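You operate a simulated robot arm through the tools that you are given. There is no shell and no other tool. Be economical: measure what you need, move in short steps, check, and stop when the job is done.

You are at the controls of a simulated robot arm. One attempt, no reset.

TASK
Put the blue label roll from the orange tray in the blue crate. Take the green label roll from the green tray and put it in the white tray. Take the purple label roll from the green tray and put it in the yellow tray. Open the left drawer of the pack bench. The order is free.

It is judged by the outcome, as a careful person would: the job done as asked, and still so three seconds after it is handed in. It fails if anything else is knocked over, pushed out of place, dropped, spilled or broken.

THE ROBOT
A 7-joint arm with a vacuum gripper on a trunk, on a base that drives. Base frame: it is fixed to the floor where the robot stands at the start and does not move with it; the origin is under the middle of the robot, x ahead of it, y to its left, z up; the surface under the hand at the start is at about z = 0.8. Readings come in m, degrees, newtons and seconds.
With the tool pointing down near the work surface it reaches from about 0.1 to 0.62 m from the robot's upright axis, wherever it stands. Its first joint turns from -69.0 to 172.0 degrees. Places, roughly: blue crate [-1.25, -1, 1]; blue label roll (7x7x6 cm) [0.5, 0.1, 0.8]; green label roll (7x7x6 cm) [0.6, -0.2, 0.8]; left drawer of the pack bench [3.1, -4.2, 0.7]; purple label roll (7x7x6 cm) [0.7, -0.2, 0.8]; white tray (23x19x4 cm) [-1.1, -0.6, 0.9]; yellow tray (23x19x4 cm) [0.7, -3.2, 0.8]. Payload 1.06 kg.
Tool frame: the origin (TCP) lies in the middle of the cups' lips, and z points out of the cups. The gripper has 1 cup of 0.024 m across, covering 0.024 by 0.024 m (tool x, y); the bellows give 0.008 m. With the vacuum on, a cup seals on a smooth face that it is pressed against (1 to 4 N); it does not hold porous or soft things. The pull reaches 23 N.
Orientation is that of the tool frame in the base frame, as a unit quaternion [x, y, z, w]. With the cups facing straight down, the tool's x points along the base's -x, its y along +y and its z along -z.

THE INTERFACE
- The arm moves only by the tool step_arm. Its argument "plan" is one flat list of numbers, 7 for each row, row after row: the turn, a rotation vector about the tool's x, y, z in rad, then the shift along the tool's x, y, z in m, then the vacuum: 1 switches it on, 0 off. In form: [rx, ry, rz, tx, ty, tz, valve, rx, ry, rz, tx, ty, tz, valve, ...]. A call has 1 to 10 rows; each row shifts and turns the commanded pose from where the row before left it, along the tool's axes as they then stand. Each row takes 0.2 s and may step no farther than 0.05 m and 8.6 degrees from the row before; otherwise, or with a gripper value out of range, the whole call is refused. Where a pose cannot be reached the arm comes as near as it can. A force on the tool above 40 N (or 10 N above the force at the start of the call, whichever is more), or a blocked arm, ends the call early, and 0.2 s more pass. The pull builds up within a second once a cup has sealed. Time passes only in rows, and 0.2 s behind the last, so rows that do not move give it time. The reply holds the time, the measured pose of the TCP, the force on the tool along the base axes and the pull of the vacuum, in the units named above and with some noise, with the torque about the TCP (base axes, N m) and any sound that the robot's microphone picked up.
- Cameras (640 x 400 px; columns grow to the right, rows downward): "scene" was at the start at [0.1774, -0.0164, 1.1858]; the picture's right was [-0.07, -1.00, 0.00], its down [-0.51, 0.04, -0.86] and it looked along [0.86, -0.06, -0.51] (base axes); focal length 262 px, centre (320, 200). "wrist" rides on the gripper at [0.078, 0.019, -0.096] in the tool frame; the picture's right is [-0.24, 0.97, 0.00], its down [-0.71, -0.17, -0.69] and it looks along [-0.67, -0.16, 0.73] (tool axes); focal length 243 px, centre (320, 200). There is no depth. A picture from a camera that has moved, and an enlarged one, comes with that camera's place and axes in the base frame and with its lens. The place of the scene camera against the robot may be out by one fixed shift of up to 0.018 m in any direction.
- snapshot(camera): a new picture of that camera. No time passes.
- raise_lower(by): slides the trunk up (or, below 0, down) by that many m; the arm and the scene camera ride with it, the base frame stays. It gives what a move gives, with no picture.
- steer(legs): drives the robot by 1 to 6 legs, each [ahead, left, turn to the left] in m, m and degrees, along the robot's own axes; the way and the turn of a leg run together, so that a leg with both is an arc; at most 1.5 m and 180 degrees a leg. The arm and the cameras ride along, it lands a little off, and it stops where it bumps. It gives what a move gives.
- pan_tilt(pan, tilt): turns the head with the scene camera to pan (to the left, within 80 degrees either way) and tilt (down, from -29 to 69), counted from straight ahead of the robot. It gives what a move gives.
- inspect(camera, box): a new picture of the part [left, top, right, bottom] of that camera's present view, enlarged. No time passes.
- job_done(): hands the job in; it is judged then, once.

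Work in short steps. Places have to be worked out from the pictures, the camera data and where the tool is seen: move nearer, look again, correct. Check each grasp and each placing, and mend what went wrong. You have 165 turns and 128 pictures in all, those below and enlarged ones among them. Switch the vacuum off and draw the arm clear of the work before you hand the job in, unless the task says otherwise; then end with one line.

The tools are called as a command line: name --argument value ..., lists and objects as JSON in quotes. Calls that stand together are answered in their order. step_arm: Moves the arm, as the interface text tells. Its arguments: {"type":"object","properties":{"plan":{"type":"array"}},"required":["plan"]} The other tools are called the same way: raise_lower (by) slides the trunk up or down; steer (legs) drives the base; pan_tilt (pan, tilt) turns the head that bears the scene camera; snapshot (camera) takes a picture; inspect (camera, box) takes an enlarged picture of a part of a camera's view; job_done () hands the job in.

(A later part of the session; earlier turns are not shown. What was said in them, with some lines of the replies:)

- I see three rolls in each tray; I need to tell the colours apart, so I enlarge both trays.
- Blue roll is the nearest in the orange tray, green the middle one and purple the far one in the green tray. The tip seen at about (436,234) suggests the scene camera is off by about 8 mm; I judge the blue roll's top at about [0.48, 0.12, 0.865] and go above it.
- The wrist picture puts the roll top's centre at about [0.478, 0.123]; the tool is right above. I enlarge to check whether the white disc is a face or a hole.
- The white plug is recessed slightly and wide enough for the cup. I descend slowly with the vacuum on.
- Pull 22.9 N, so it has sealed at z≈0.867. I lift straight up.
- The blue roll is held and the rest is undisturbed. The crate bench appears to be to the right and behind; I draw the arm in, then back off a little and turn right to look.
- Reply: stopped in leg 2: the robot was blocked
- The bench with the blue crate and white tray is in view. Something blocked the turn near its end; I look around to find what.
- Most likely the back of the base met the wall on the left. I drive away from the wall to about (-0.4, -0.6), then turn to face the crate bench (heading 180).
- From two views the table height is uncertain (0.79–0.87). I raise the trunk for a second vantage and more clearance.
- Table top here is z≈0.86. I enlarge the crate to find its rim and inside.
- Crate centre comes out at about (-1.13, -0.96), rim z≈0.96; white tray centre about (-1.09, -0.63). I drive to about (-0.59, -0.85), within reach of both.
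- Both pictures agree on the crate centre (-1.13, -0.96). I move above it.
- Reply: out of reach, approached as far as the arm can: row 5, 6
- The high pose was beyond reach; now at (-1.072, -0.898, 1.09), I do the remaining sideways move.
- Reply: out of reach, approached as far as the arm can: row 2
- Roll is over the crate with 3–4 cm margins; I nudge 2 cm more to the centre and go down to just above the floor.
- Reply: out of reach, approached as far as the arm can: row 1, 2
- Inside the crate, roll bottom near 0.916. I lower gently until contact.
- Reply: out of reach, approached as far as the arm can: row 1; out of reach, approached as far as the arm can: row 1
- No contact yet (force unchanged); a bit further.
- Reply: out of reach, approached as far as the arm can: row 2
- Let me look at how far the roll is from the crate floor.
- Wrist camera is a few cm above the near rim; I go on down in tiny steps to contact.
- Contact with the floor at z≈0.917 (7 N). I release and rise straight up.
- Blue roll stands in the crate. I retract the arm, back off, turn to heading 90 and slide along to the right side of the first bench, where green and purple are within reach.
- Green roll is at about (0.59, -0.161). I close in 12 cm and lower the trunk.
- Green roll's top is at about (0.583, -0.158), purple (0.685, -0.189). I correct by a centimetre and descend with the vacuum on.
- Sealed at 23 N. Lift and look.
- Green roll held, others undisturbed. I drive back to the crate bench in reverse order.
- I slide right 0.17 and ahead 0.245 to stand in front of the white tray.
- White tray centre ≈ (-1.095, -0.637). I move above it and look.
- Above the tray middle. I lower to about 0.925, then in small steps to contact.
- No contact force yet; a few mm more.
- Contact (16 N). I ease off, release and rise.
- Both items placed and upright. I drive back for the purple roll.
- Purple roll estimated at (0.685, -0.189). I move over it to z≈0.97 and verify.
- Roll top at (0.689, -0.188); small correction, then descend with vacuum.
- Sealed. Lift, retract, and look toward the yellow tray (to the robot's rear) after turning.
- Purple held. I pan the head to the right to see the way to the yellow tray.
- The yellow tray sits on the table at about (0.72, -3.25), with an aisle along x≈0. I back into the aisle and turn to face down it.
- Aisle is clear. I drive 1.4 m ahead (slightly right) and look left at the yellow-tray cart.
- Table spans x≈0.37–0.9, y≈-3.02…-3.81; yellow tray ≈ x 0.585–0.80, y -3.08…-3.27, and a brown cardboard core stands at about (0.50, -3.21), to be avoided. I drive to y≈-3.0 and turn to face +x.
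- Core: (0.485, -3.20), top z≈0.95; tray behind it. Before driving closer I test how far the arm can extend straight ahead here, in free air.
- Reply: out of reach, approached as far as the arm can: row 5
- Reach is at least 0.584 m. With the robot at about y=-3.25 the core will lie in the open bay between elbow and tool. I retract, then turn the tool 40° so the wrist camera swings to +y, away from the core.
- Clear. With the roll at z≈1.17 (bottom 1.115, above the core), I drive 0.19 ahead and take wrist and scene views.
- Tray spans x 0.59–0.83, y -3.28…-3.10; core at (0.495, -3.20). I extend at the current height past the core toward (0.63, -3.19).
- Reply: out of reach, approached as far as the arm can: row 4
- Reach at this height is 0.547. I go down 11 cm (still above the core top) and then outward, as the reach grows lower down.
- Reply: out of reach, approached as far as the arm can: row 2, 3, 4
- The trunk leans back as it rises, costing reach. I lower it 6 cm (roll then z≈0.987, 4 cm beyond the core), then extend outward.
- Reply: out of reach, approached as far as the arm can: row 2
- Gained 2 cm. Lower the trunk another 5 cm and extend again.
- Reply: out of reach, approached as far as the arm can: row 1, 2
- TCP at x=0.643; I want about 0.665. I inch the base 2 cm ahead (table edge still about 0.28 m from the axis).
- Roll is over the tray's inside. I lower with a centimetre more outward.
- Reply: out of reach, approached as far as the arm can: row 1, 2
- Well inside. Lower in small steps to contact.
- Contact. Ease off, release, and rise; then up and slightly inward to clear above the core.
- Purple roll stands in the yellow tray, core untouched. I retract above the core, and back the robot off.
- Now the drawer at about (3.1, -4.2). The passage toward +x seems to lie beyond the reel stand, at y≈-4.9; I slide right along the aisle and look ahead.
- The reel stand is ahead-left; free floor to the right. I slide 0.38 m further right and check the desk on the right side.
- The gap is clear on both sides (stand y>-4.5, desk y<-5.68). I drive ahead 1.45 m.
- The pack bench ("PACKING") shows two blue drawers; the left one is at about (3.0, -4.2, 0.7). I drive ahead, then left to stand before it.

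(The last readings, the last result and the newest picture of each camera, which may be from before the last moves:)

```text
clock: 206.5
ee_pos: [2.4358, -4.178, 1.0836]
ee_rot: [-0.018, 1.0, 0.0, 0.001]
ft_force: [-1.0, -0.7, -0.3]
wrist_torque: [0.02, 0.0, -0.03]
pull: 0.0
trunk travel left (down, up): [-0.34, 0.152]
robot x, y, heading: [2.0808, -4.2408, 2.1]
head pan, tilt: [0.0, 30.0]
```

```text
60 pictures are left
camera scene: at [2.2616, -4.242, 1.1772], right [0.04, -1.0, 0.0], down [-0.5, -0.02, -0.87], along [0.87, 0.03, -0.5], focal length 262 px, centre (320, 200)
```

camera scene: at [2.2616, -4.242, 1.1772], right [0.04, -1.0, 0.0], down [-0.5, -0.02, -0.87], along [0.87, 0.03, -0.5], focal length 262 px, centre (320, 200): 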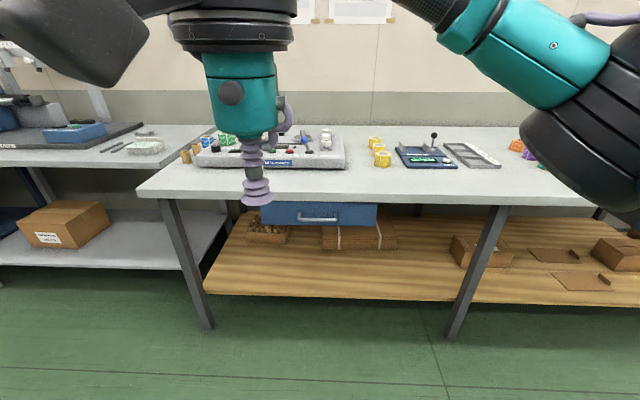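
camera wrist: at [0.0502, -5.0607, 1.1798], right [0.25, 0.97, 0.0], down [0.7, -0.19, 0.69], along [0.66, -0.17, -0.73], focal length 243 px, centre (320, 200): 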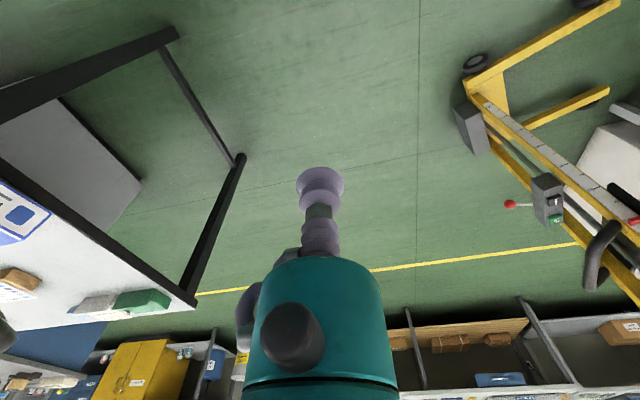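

inspect --camera "scene" --box '[240, 180, 400, 260]'

```text
4.00 times, centred on (320, 220) of scene
camera zoom: at [2.2616, -4.242, 1.1772], right [0.04, -1.0, 0.0], down [-0.5, -0.02, -0.87], along [0.87, 0.03, -0.5], focal length 1046 px, centre (320, 120)
```

zoom: 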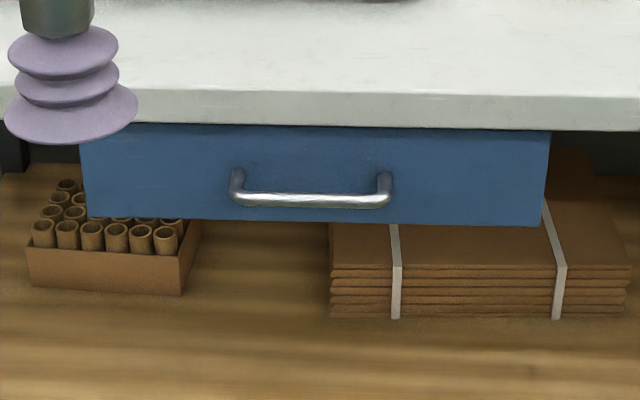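

The drawer face spans about y -4.03…-4.39, z 0.67–0.77, with a central bar handle; the free face left of the handle (y≈-4.09, z≈0.72) suits the cup. I extend the arm forward and begin to pitch the tool to point ahead.

step_arm --plan '[0, 0, 0, -0.045, 0, 0, 0, 0, 0, 0, -0.045, 0, 0, 0, 0, 0, 0, -0.045, 0, 0, 0, 0, 0, 0, -0.035, 0, 0, 0, 0, -0.143, 0, 0, 0, 0, 0, 0, -0.143, 0, 0, 0, 0, 0, 0, -0.143, 0, 0, 0, 0, 0, 0, -0.143, 0, 0, 0, 0, 0]'

```text
clock: 208.3
ee_pos: [2.6052, -4.1716, 1.085]
ee_rot: [-0.017, 0.959, 0.006, 0.284]
ft_force: [0.1, 0.2, 0.4]
wrist_torque: [0.0, 0.03, -0.02]
pull: 0.1
trunk travel left (down, up): [-0.34, 0.152]
robot x, y, heading: [2.0796, -4.24, 2.1]
head pan, tilt: [0.0, 30.0]
```

Pitching works (tool now 33° forward). I continue the remaining 57°.

step_arm --plan '[0, -0.143, 0, 0, 0, 0, 0, 0, -0.143, 0, 0, 0, 0, 0, 0, -0.143, 0, 0, 0, 0, 0, 0, -0.143, 0, 0, 0, 0, 0, 0, -0.143, 0, 0, 0, 0, 0, 0, -0.143, 0, 0, 0, 0, 0, 0, -0.14, 0, 0, 0, 0, 0]'

snapshot --camera "scene"

snapshot --camera "wrist"

```text
clock: 209.9
ee_pos: [2.6053, -4.1724, 1.0848]
ee_rot: [-0.014, 0.706, 0.014, 0.708]
ft_force: [-0.3, 0.5, -0.5]
wrist_torque: [0.0, 0.01, 0.0]
pull: 0.1
trunk travel left (down, up): [-0.34, 0.152]
robot x, y, heading: [2.0775, -4.2396, 2.3]
head pan, tilt: [0.0, 30.0]
```

```text
58 pictures are left
camera scene: at [2.2616, -4.242, 1.1771], right [0.04, -1.0, 0.0], down [-0.5, -0.02, -0.87], along [0.87, 0.03, -0.5], focal length 262 px, centre (320, 200)
```

scene: 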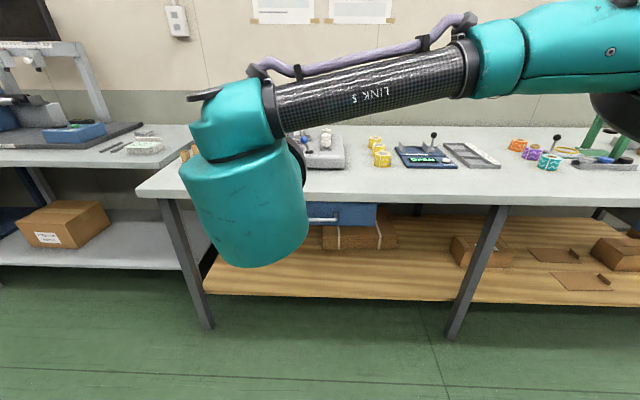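

```text
57 pictures are left
camera wrist: at [2.5084, -4.1562, 1.0071], right [-0.04, 0.97, 0.24], down [-0.68, -0.2, 0.71], along [0.73, -0.13, 0.67], focal length 243 px, centre (320, 200)
```

wrist: 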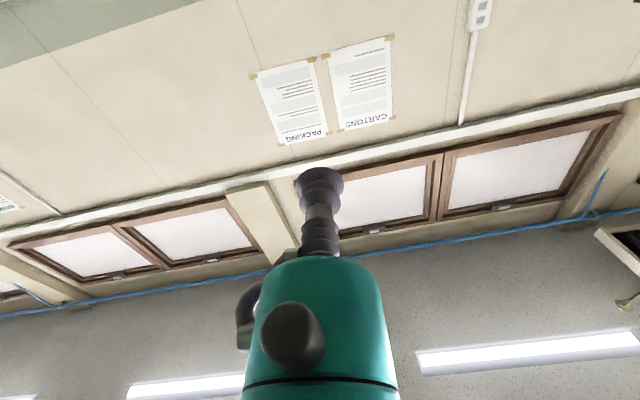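

The tool points straight ahead. I lower the trunk 0.3 m.

raise_lower --by -0.3

snapshot --camera "scene"

snapshot --camera "wrist"

```text
clock: 212.9
ee_pos: [2.605, -4.1724, 0.7847]
ee_rot: [-0.014, 0.707, 0.014, 0.707]
ft_force: [0.3, 0.6, -0.5]
wrist_torque: [0.01, 0.03, 0.03]
pull: 0.0
trunk travel left (down, up): [-0.04, 0.452]
robot x, y, heading: [2.0799, -4.2367, 2.2]
head pan, tilt: [0.0, 30.0]
```

```text
56 pictures are left
camera scene: at [2.3511, -4.2387, 0.8614], right [0.04, -1.0, 0.0], down [-0.5, -0.02, -0.87], along [0.87, 0.03, -0.5], focal length 262 px, centre (320, 200)
```

scene: 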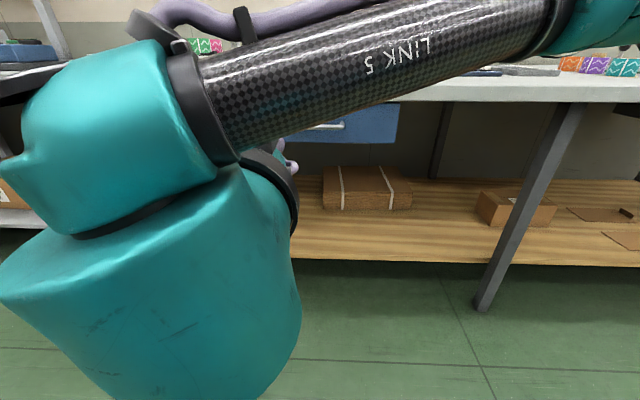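

```text
55 pictures are left
camera wrist: at [2.5084, -4.1559, 0.7064], right [-0.04, 0.97, 0.24], down [-0.68, -0.2, 0.71], along [0.73, -0.13, 0.67], focal length 243 px, centre (320, 200)
```

wrist: 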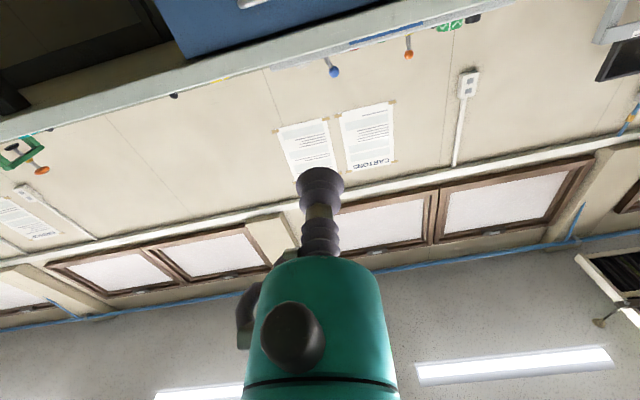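

Two views fix the drawer face at x≈2.99, y -4.015…-4.405, bottom z 0.66. I straighten the tool by 2.3° and move to y≈-4.08, z≈0.71.

step_arm --plan '[0.04, 0, 0, 0.025, 0.031, 0, 0, 0, 0, 0, 0.025, 0.031, 0, 0, 0, 0, 0, 0.025, 0.031, 0, 0]'

snapshot --camera "wrist"

```text
clock: 213.7
ee_pos: [2.6063, -4.08, 0.7064]
ee_rot: [0.002, 0.707, -0.001, 0.707]
ft_force: [0.1, 0.7, -0.6]
wrist_torque: [0.02, 0.0, 0.01]
pull: 0.2
trunk travel left (down, up): [-0.04, 0.452]
robot x, y, heading: [2.0785, -4.2396, 2.4]
head pan, tilt: [0.0, 30.0]
```

```text
54 pictures are left
camera wrist: at [2.5102, -4.0603, 0.6284], right [0.0, 0.97, 0.24], down [-0.69, -0.17, 0.71], along [0.73, -0.16, 0.67], focal length 243 px, centre (320, 200)
```

wrist: 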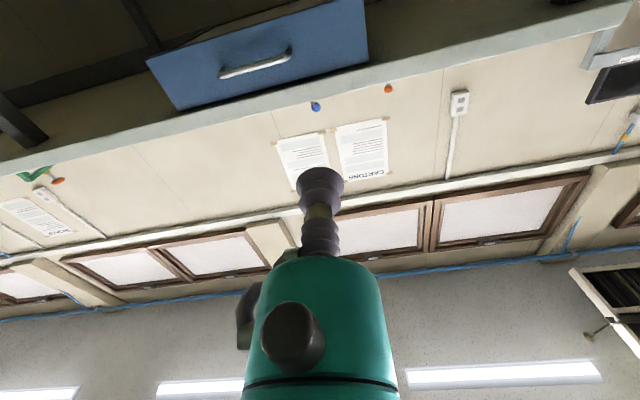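

Wrist view agrees: face z 0.665–0.76, handle from y≈-4.135. I drive 0.3 m ahead, leaving 8 cm to the face.

steer --legs '[[0.3, -0.014, 0]]'

snapshot --camera "wrist"

```text
clock: 215.8
ee_pos: [2.9071, -4.0807, 0.7071]
ee_rot: [0.0, 0.707, 0.001, 0.707]
ft_force: [-0.3, 0.2, 0.1]
wrist_torque: [0.03, -0.01, -0.02]
pull: 0.1
trunk travel left (down, up): [-0.04, 0.452]
robot x, y, heading: [2.3777, -4.2433, 2.3]
head pan, tilt: [0.0, 30.0]
```

```text
53 pictures are left
camera wrist: at [2.8106, -4.0611, 0.6286], right [0.0, 0.97, 0.24], down [-0.69, -0.17, 0.71], along [0.73, -0.16, 0.67], focal length 243 px, centre (320, 200)
```

wrist: 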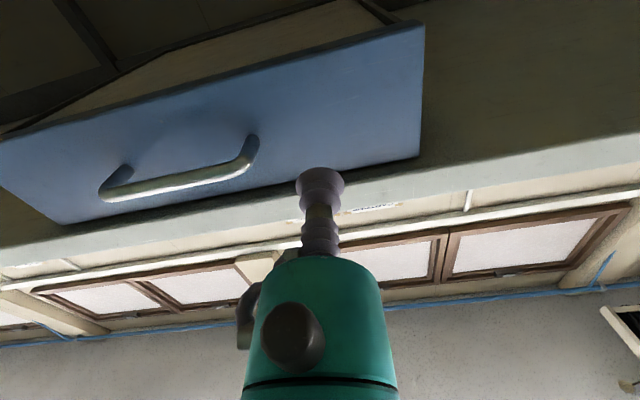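

Good alignment. I advance with the vacuum on, slowing near x≈2.98.

step_arm --plan '[0, 0, 0, 0, 0, 0.04, 1, 0, 0, 0, 0, 0, 0.02, 1, 0, 0, 0, 0, 0, 0.008, 1, 0, 0, 0, 0, 0, 0.005, 1, 0, 0, 0, 0, 0, 0, 1]'

```text
clock: 217.0
ee_pos: [2.9798, -4.0801, 0.7059]
ee_rot: [0.001, 0.707, 0.0, 0.708]
ft_force: [-0.1, -0.5, -0.4]
wrist_torque: [-0.02, 0.01, 0.02]
pull: 0.0
trunk travel left (down, up): [-0.04, 0.452]
robot x, y, heading: [2.3817, -4.2401, 2.4]
head pan, tilt: [0.0, 30.0]
```

step_arm --plan '[0, 0, 0, 0, 0, 0.005, 1, 0, 0, 0, 0, 0, 0.004, 1, 0, 0, 0, 0, 0, 0.003, 1]'

```text
clock: 217.8
ee_pos: [2.9909, -4.08, 0.7065]
ee_rot: [-0.001, 0.708, 0.001, 0.707]
ft_force: [-18.8, -1.0, -6.9]
wrist_torque: [0.39, -0.07, -0.07]
pull: 22.7
trunk travel left (down, up): [-0.04, 0.452]
robot x, y, heading: [2.3782, -4.2433, 2.3]
head pan, tilt: [0.0, 30.0]
```

Sealed with 22.7 N. I pull back gently with the arm.

step_arm --plan '[0, 0, 0, 0, 0, -0.005, 1, 0, 0, 0, 0, 0, -0.005, 1, 0, 0, 0, 0, 0, -0.01, 1, 0, 0, 0, 0, 0, -0.01, 1, 0, 0, 0, 0, 0, -0.015, 1]'

snapshot --camera "wrist"

```text
clock: 219.0
ee_pos: [2.9475, -4.0803, 0.7074]
ee_rot: [-0.001, 0.707, 0.001, 0.707]
ft_force: [-0.1, 8.0, -1.7]
wrist_torque: [-0.08, -0.06, -0.06]
pull: 23.4
trunk travel left (down, up): [-0.04, 0.452]
robot x, y, heading: [2.3821, -4.2397, 2.1]
head pan, tilt: [0.0, 30.0]
```

```text
52 pictures are left
camera wrist: at [2.8515, -4.0618, 0.6291], right [0.0, 0.97, 0.24], down [-0.68, -0.17, 0.71], along [0.73, -0.16, 0.67], focal length 243 px, centre (320, 200)
```

wrist: 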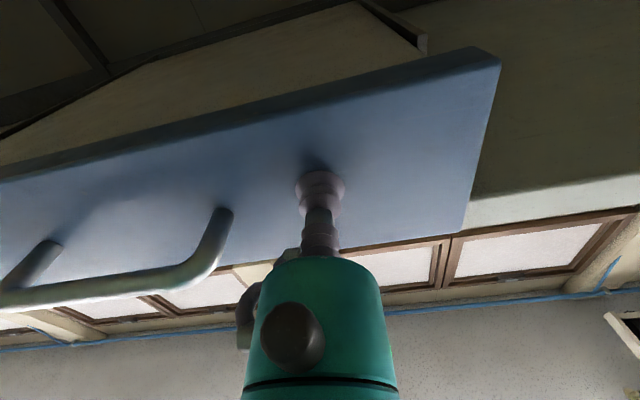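

The drawer is coming out; there is an 8 N side force, so I shift 2 mm toward +y while pulling further.

step_arm --plan '[0, 0, 0, 0, 0.002, -0.015, 1, 0, 0, 0, 0, 0, -0.02, 1, 0, 0, 0, 0, 0, -0.02, 1, 0, 0, 0, 0, 0, -0.02, 1]'

```text
clock: 220.0
ee_pos: [2.8721, -4.0819, 0.7061]
ee_rot: [0.0, 0.707, 0.0, 0.707]
ft_force: [1.0, -0.3, 7.3]
wrist_torque: [-0.04, 0.02, -0.03]
pull: 23.1
trunk travel left (down, up): [-0.04, 0.452]
robot x, y, heading: [2.3854, -4.2398, 2.5]
head pan, tilt: [0.0, 30.0]
```

Held, 12 cm out. Continue pulling 9 cm.

step_arm --plan '[0, 0, 0, -0.001, 0, -0.02, 1, 0, 0, 0, 0, 0, -0.02, 1, 0, 0, 0, 0, 0, -0.02, 1, 0, 0, 0, 0, 0, -0.02, 1, 0, 0, 0, 0, 0, -0.01, 1]'

snapshot --camera "wrist"

snapshot --camera "scene"

```text
clock: 221.2
ee_pos: [2.837, -4.0705, 0.7009]
ee_rot: [0.0, 0.708, 0.001, 0.706]
ft_force: [0.8, -9.2, 0.5]
wrist_torque: [0.02, -0.04, 0.06]
pull: 23.3
out of reach, approached as far as the arm can: row 2, 3, 4, 5
trunk travel left (down, up): [-0.04, 0.452]
robot x, y, heading: [2.3816, -4.2443, 2.3]
head pan, tilt: [0.0, 30.0]
```

```text
51 pictures are left
camera wrist: at [2.74, -4.0522, 0.6248], right [0.0, 0.97, 0.24], down [-0.68, -0.17, 0.71], along [0.73, -0.16, 0.66], focal length 243 px, centre (320, 200)
```

wrist: 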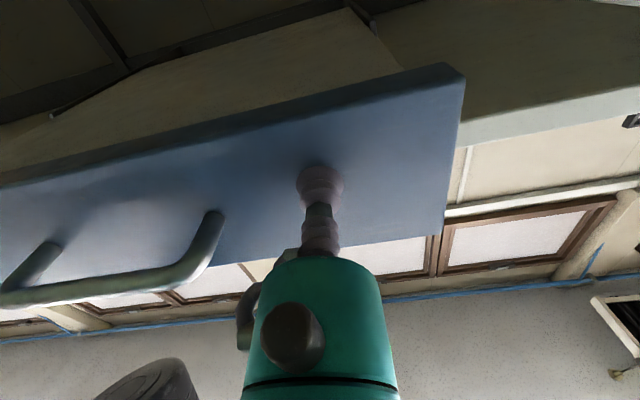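

```text
50 pictures are left
camera scene: at [2.6523, -4.2403, 0.8614], right [0.04, -1.0, 0.0], down [-0.5, -0.02, -0.87], along [0.87, 0.04, -0.5], focal length 262 px, centre (320, 200)
```

scene: 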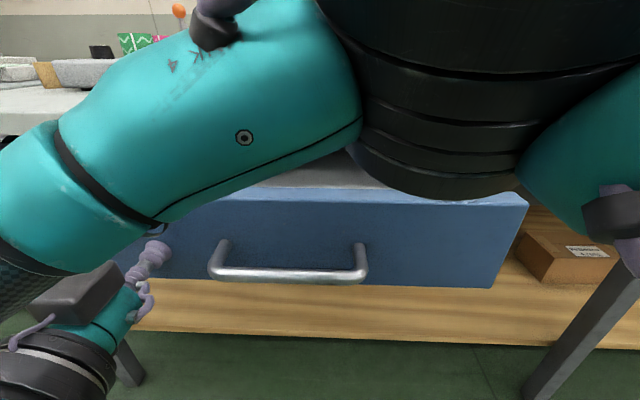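

15 cm out; the arm can fold no further, so I pull the rest with the base, backing slowly.

steer --legs '[[-0.05, -0.005, 0]]'

snapshot --camera "wrist"

```text
clock: 222.1
ee_pos: [2.785, -4.0767, 0.7022]
ee_rot: [-0.001, 0.708, 0.002, 0.707]
ft_force: [-1.1, 8.3, 3.6]
wrist_torque: [0.07, 0.0, -0.01]
pull: 23.2
trunk travel left (down, up): [-0.04, 0.452]
robot x, y, heading: [2.3321, -4.2488, 2.2]
head pan, tilt: [0.0, 30.0]
```

```text
49 pictures are left
camera wrist: at [2.6895, -4.0581, 0.625], right [0.0, 0.97, 0.24], down [-0.68, -0.17, 0.71], along [0.73, -0.16, 0.66], focal length 243 px, centre (320, 200)
```

wrist: 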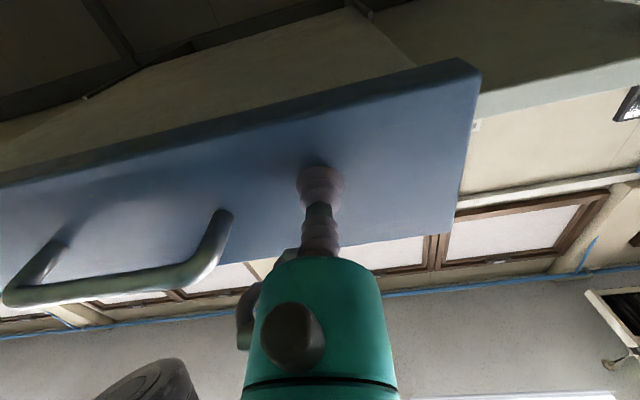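

20 cm out, no stop felt. One more 5 cm.

steer --legs '[[-0.05, 0.003, 0]]'

snapshot --camera "scene"

```text
clock: 223.0
ee_pos: [2.7376, -4.077, 0.7029]
ee_rot: [-0.001, 0.707, 0.001, 0.707]
ft_force: [-1.5, -6.7, -1.6]
wrist_torque: [-0.12, 0.01, -0.04]
pull: 23.2
trunk travel left (down, up): [-0.04, 0.452]
robot x, y, heading: [2.2841, -4.2494, 2.4]
head pan, tilt: [0.0, 30.0]
```

```text
48 pictures are left
camera scene: at [2.5533, -4.2461, 0.8613], right [0.04, -1.0, 0.0], down [-0.5, -0.02, -0.87], along [0.87, 0.04, -0.5], focal length 262 px, centre (320, 200)
```

scene: 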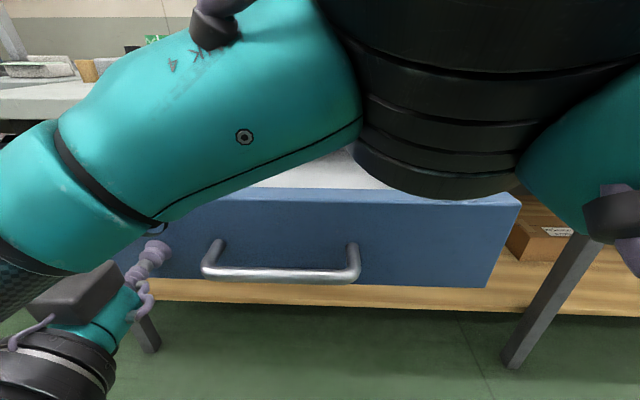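

The drawer is about 25 cm open. I switch the vacuum off, wait, and back away.

step_arm --plan '[0, 0, 0, 0, 0, 0, 0, 0, 0, 0, 0, 0, 0, 0, 0, 0, 0, 0, 0, 0, 0, 0, 0, 0, 0, 0, 0, 0]'

steer --legs '[[-0.3, 0, 0]]'

raise_lower --by 0.3

snapshot --camera "scene"

```text
clock: 224.0
ee_pos: [2.738, -4.0773, 0.7025]
ee_rot: [0.0, 0.707, 0.001, 0.707]
ft_force: [-0.3, 0.2, 0.5]
wrist_torque: [0.03, -0.02, 0.02]
pull: 0.0
trunk travel left (down, up): [-0.04, 0.452]
robot x, y, heading: [2.2856, -4.245, 2.3]
head pan, tilt: [0.0, 30.0]
```

```text
clock: 226.1
ee_pos: [2.4327, -4.0901, 0.7036]
ee_rot: [0.0, 0.708, 0.001, 0.707]
ft_force: [0.3, 0.1, 0.2]
wrist_torque: [-0.01, -0.01, 0.01]
pull: 0.0
trunk travel left (down, up): [-0.04, 0.452]
robot x, y, heading: [1.9749, -4.26, 2.4]
head pan, tilt: [0.0, 30.0]
```

```text
clock: 229.1
ee_pos: [2.4325, -4.0899, 1.0031]
ee_rot: [-0.001, 0.708, 0.001, 0.707]
ft_force: [0.4, 0.5, 0.0]
wrist_torque: [0.0, 0.07, 0.0]
pull: 0.0
trunk travel left (down, up): [-0.34, 0.152]
robot x, y, heading: [1.9761, -4.2631, 2.1]
head pan, tilt: [0.0, 30.0]
```

```text
47 pictures are left
camera scene: at [2.1578, -4.2621, 1.1771], right [0.04, -1.0, 0.0], down [-0.5, -0.02, -0.87], along [0.87, 0.03, -0.5], focal length 262 px, centre (320, 200)
```

scene: 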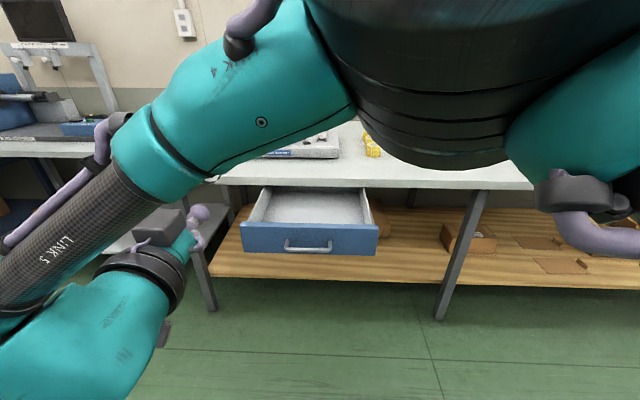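

The drawer stands open and stays so; the three rolls were seen placed upright, the vacuum is off and the arm is clear of the work. I hand the job in.

job_done

```text
The job is handed in.
```

The job is done and handed in: the blue roll is in the blue crate, the green roll in the white tray and the purple roll in the yellow tray. The left drawer of the pack bench is about 25 cm open. Early on the base bumped something it couldn't see, most likely the wall; I found nothing moved or knocked over.
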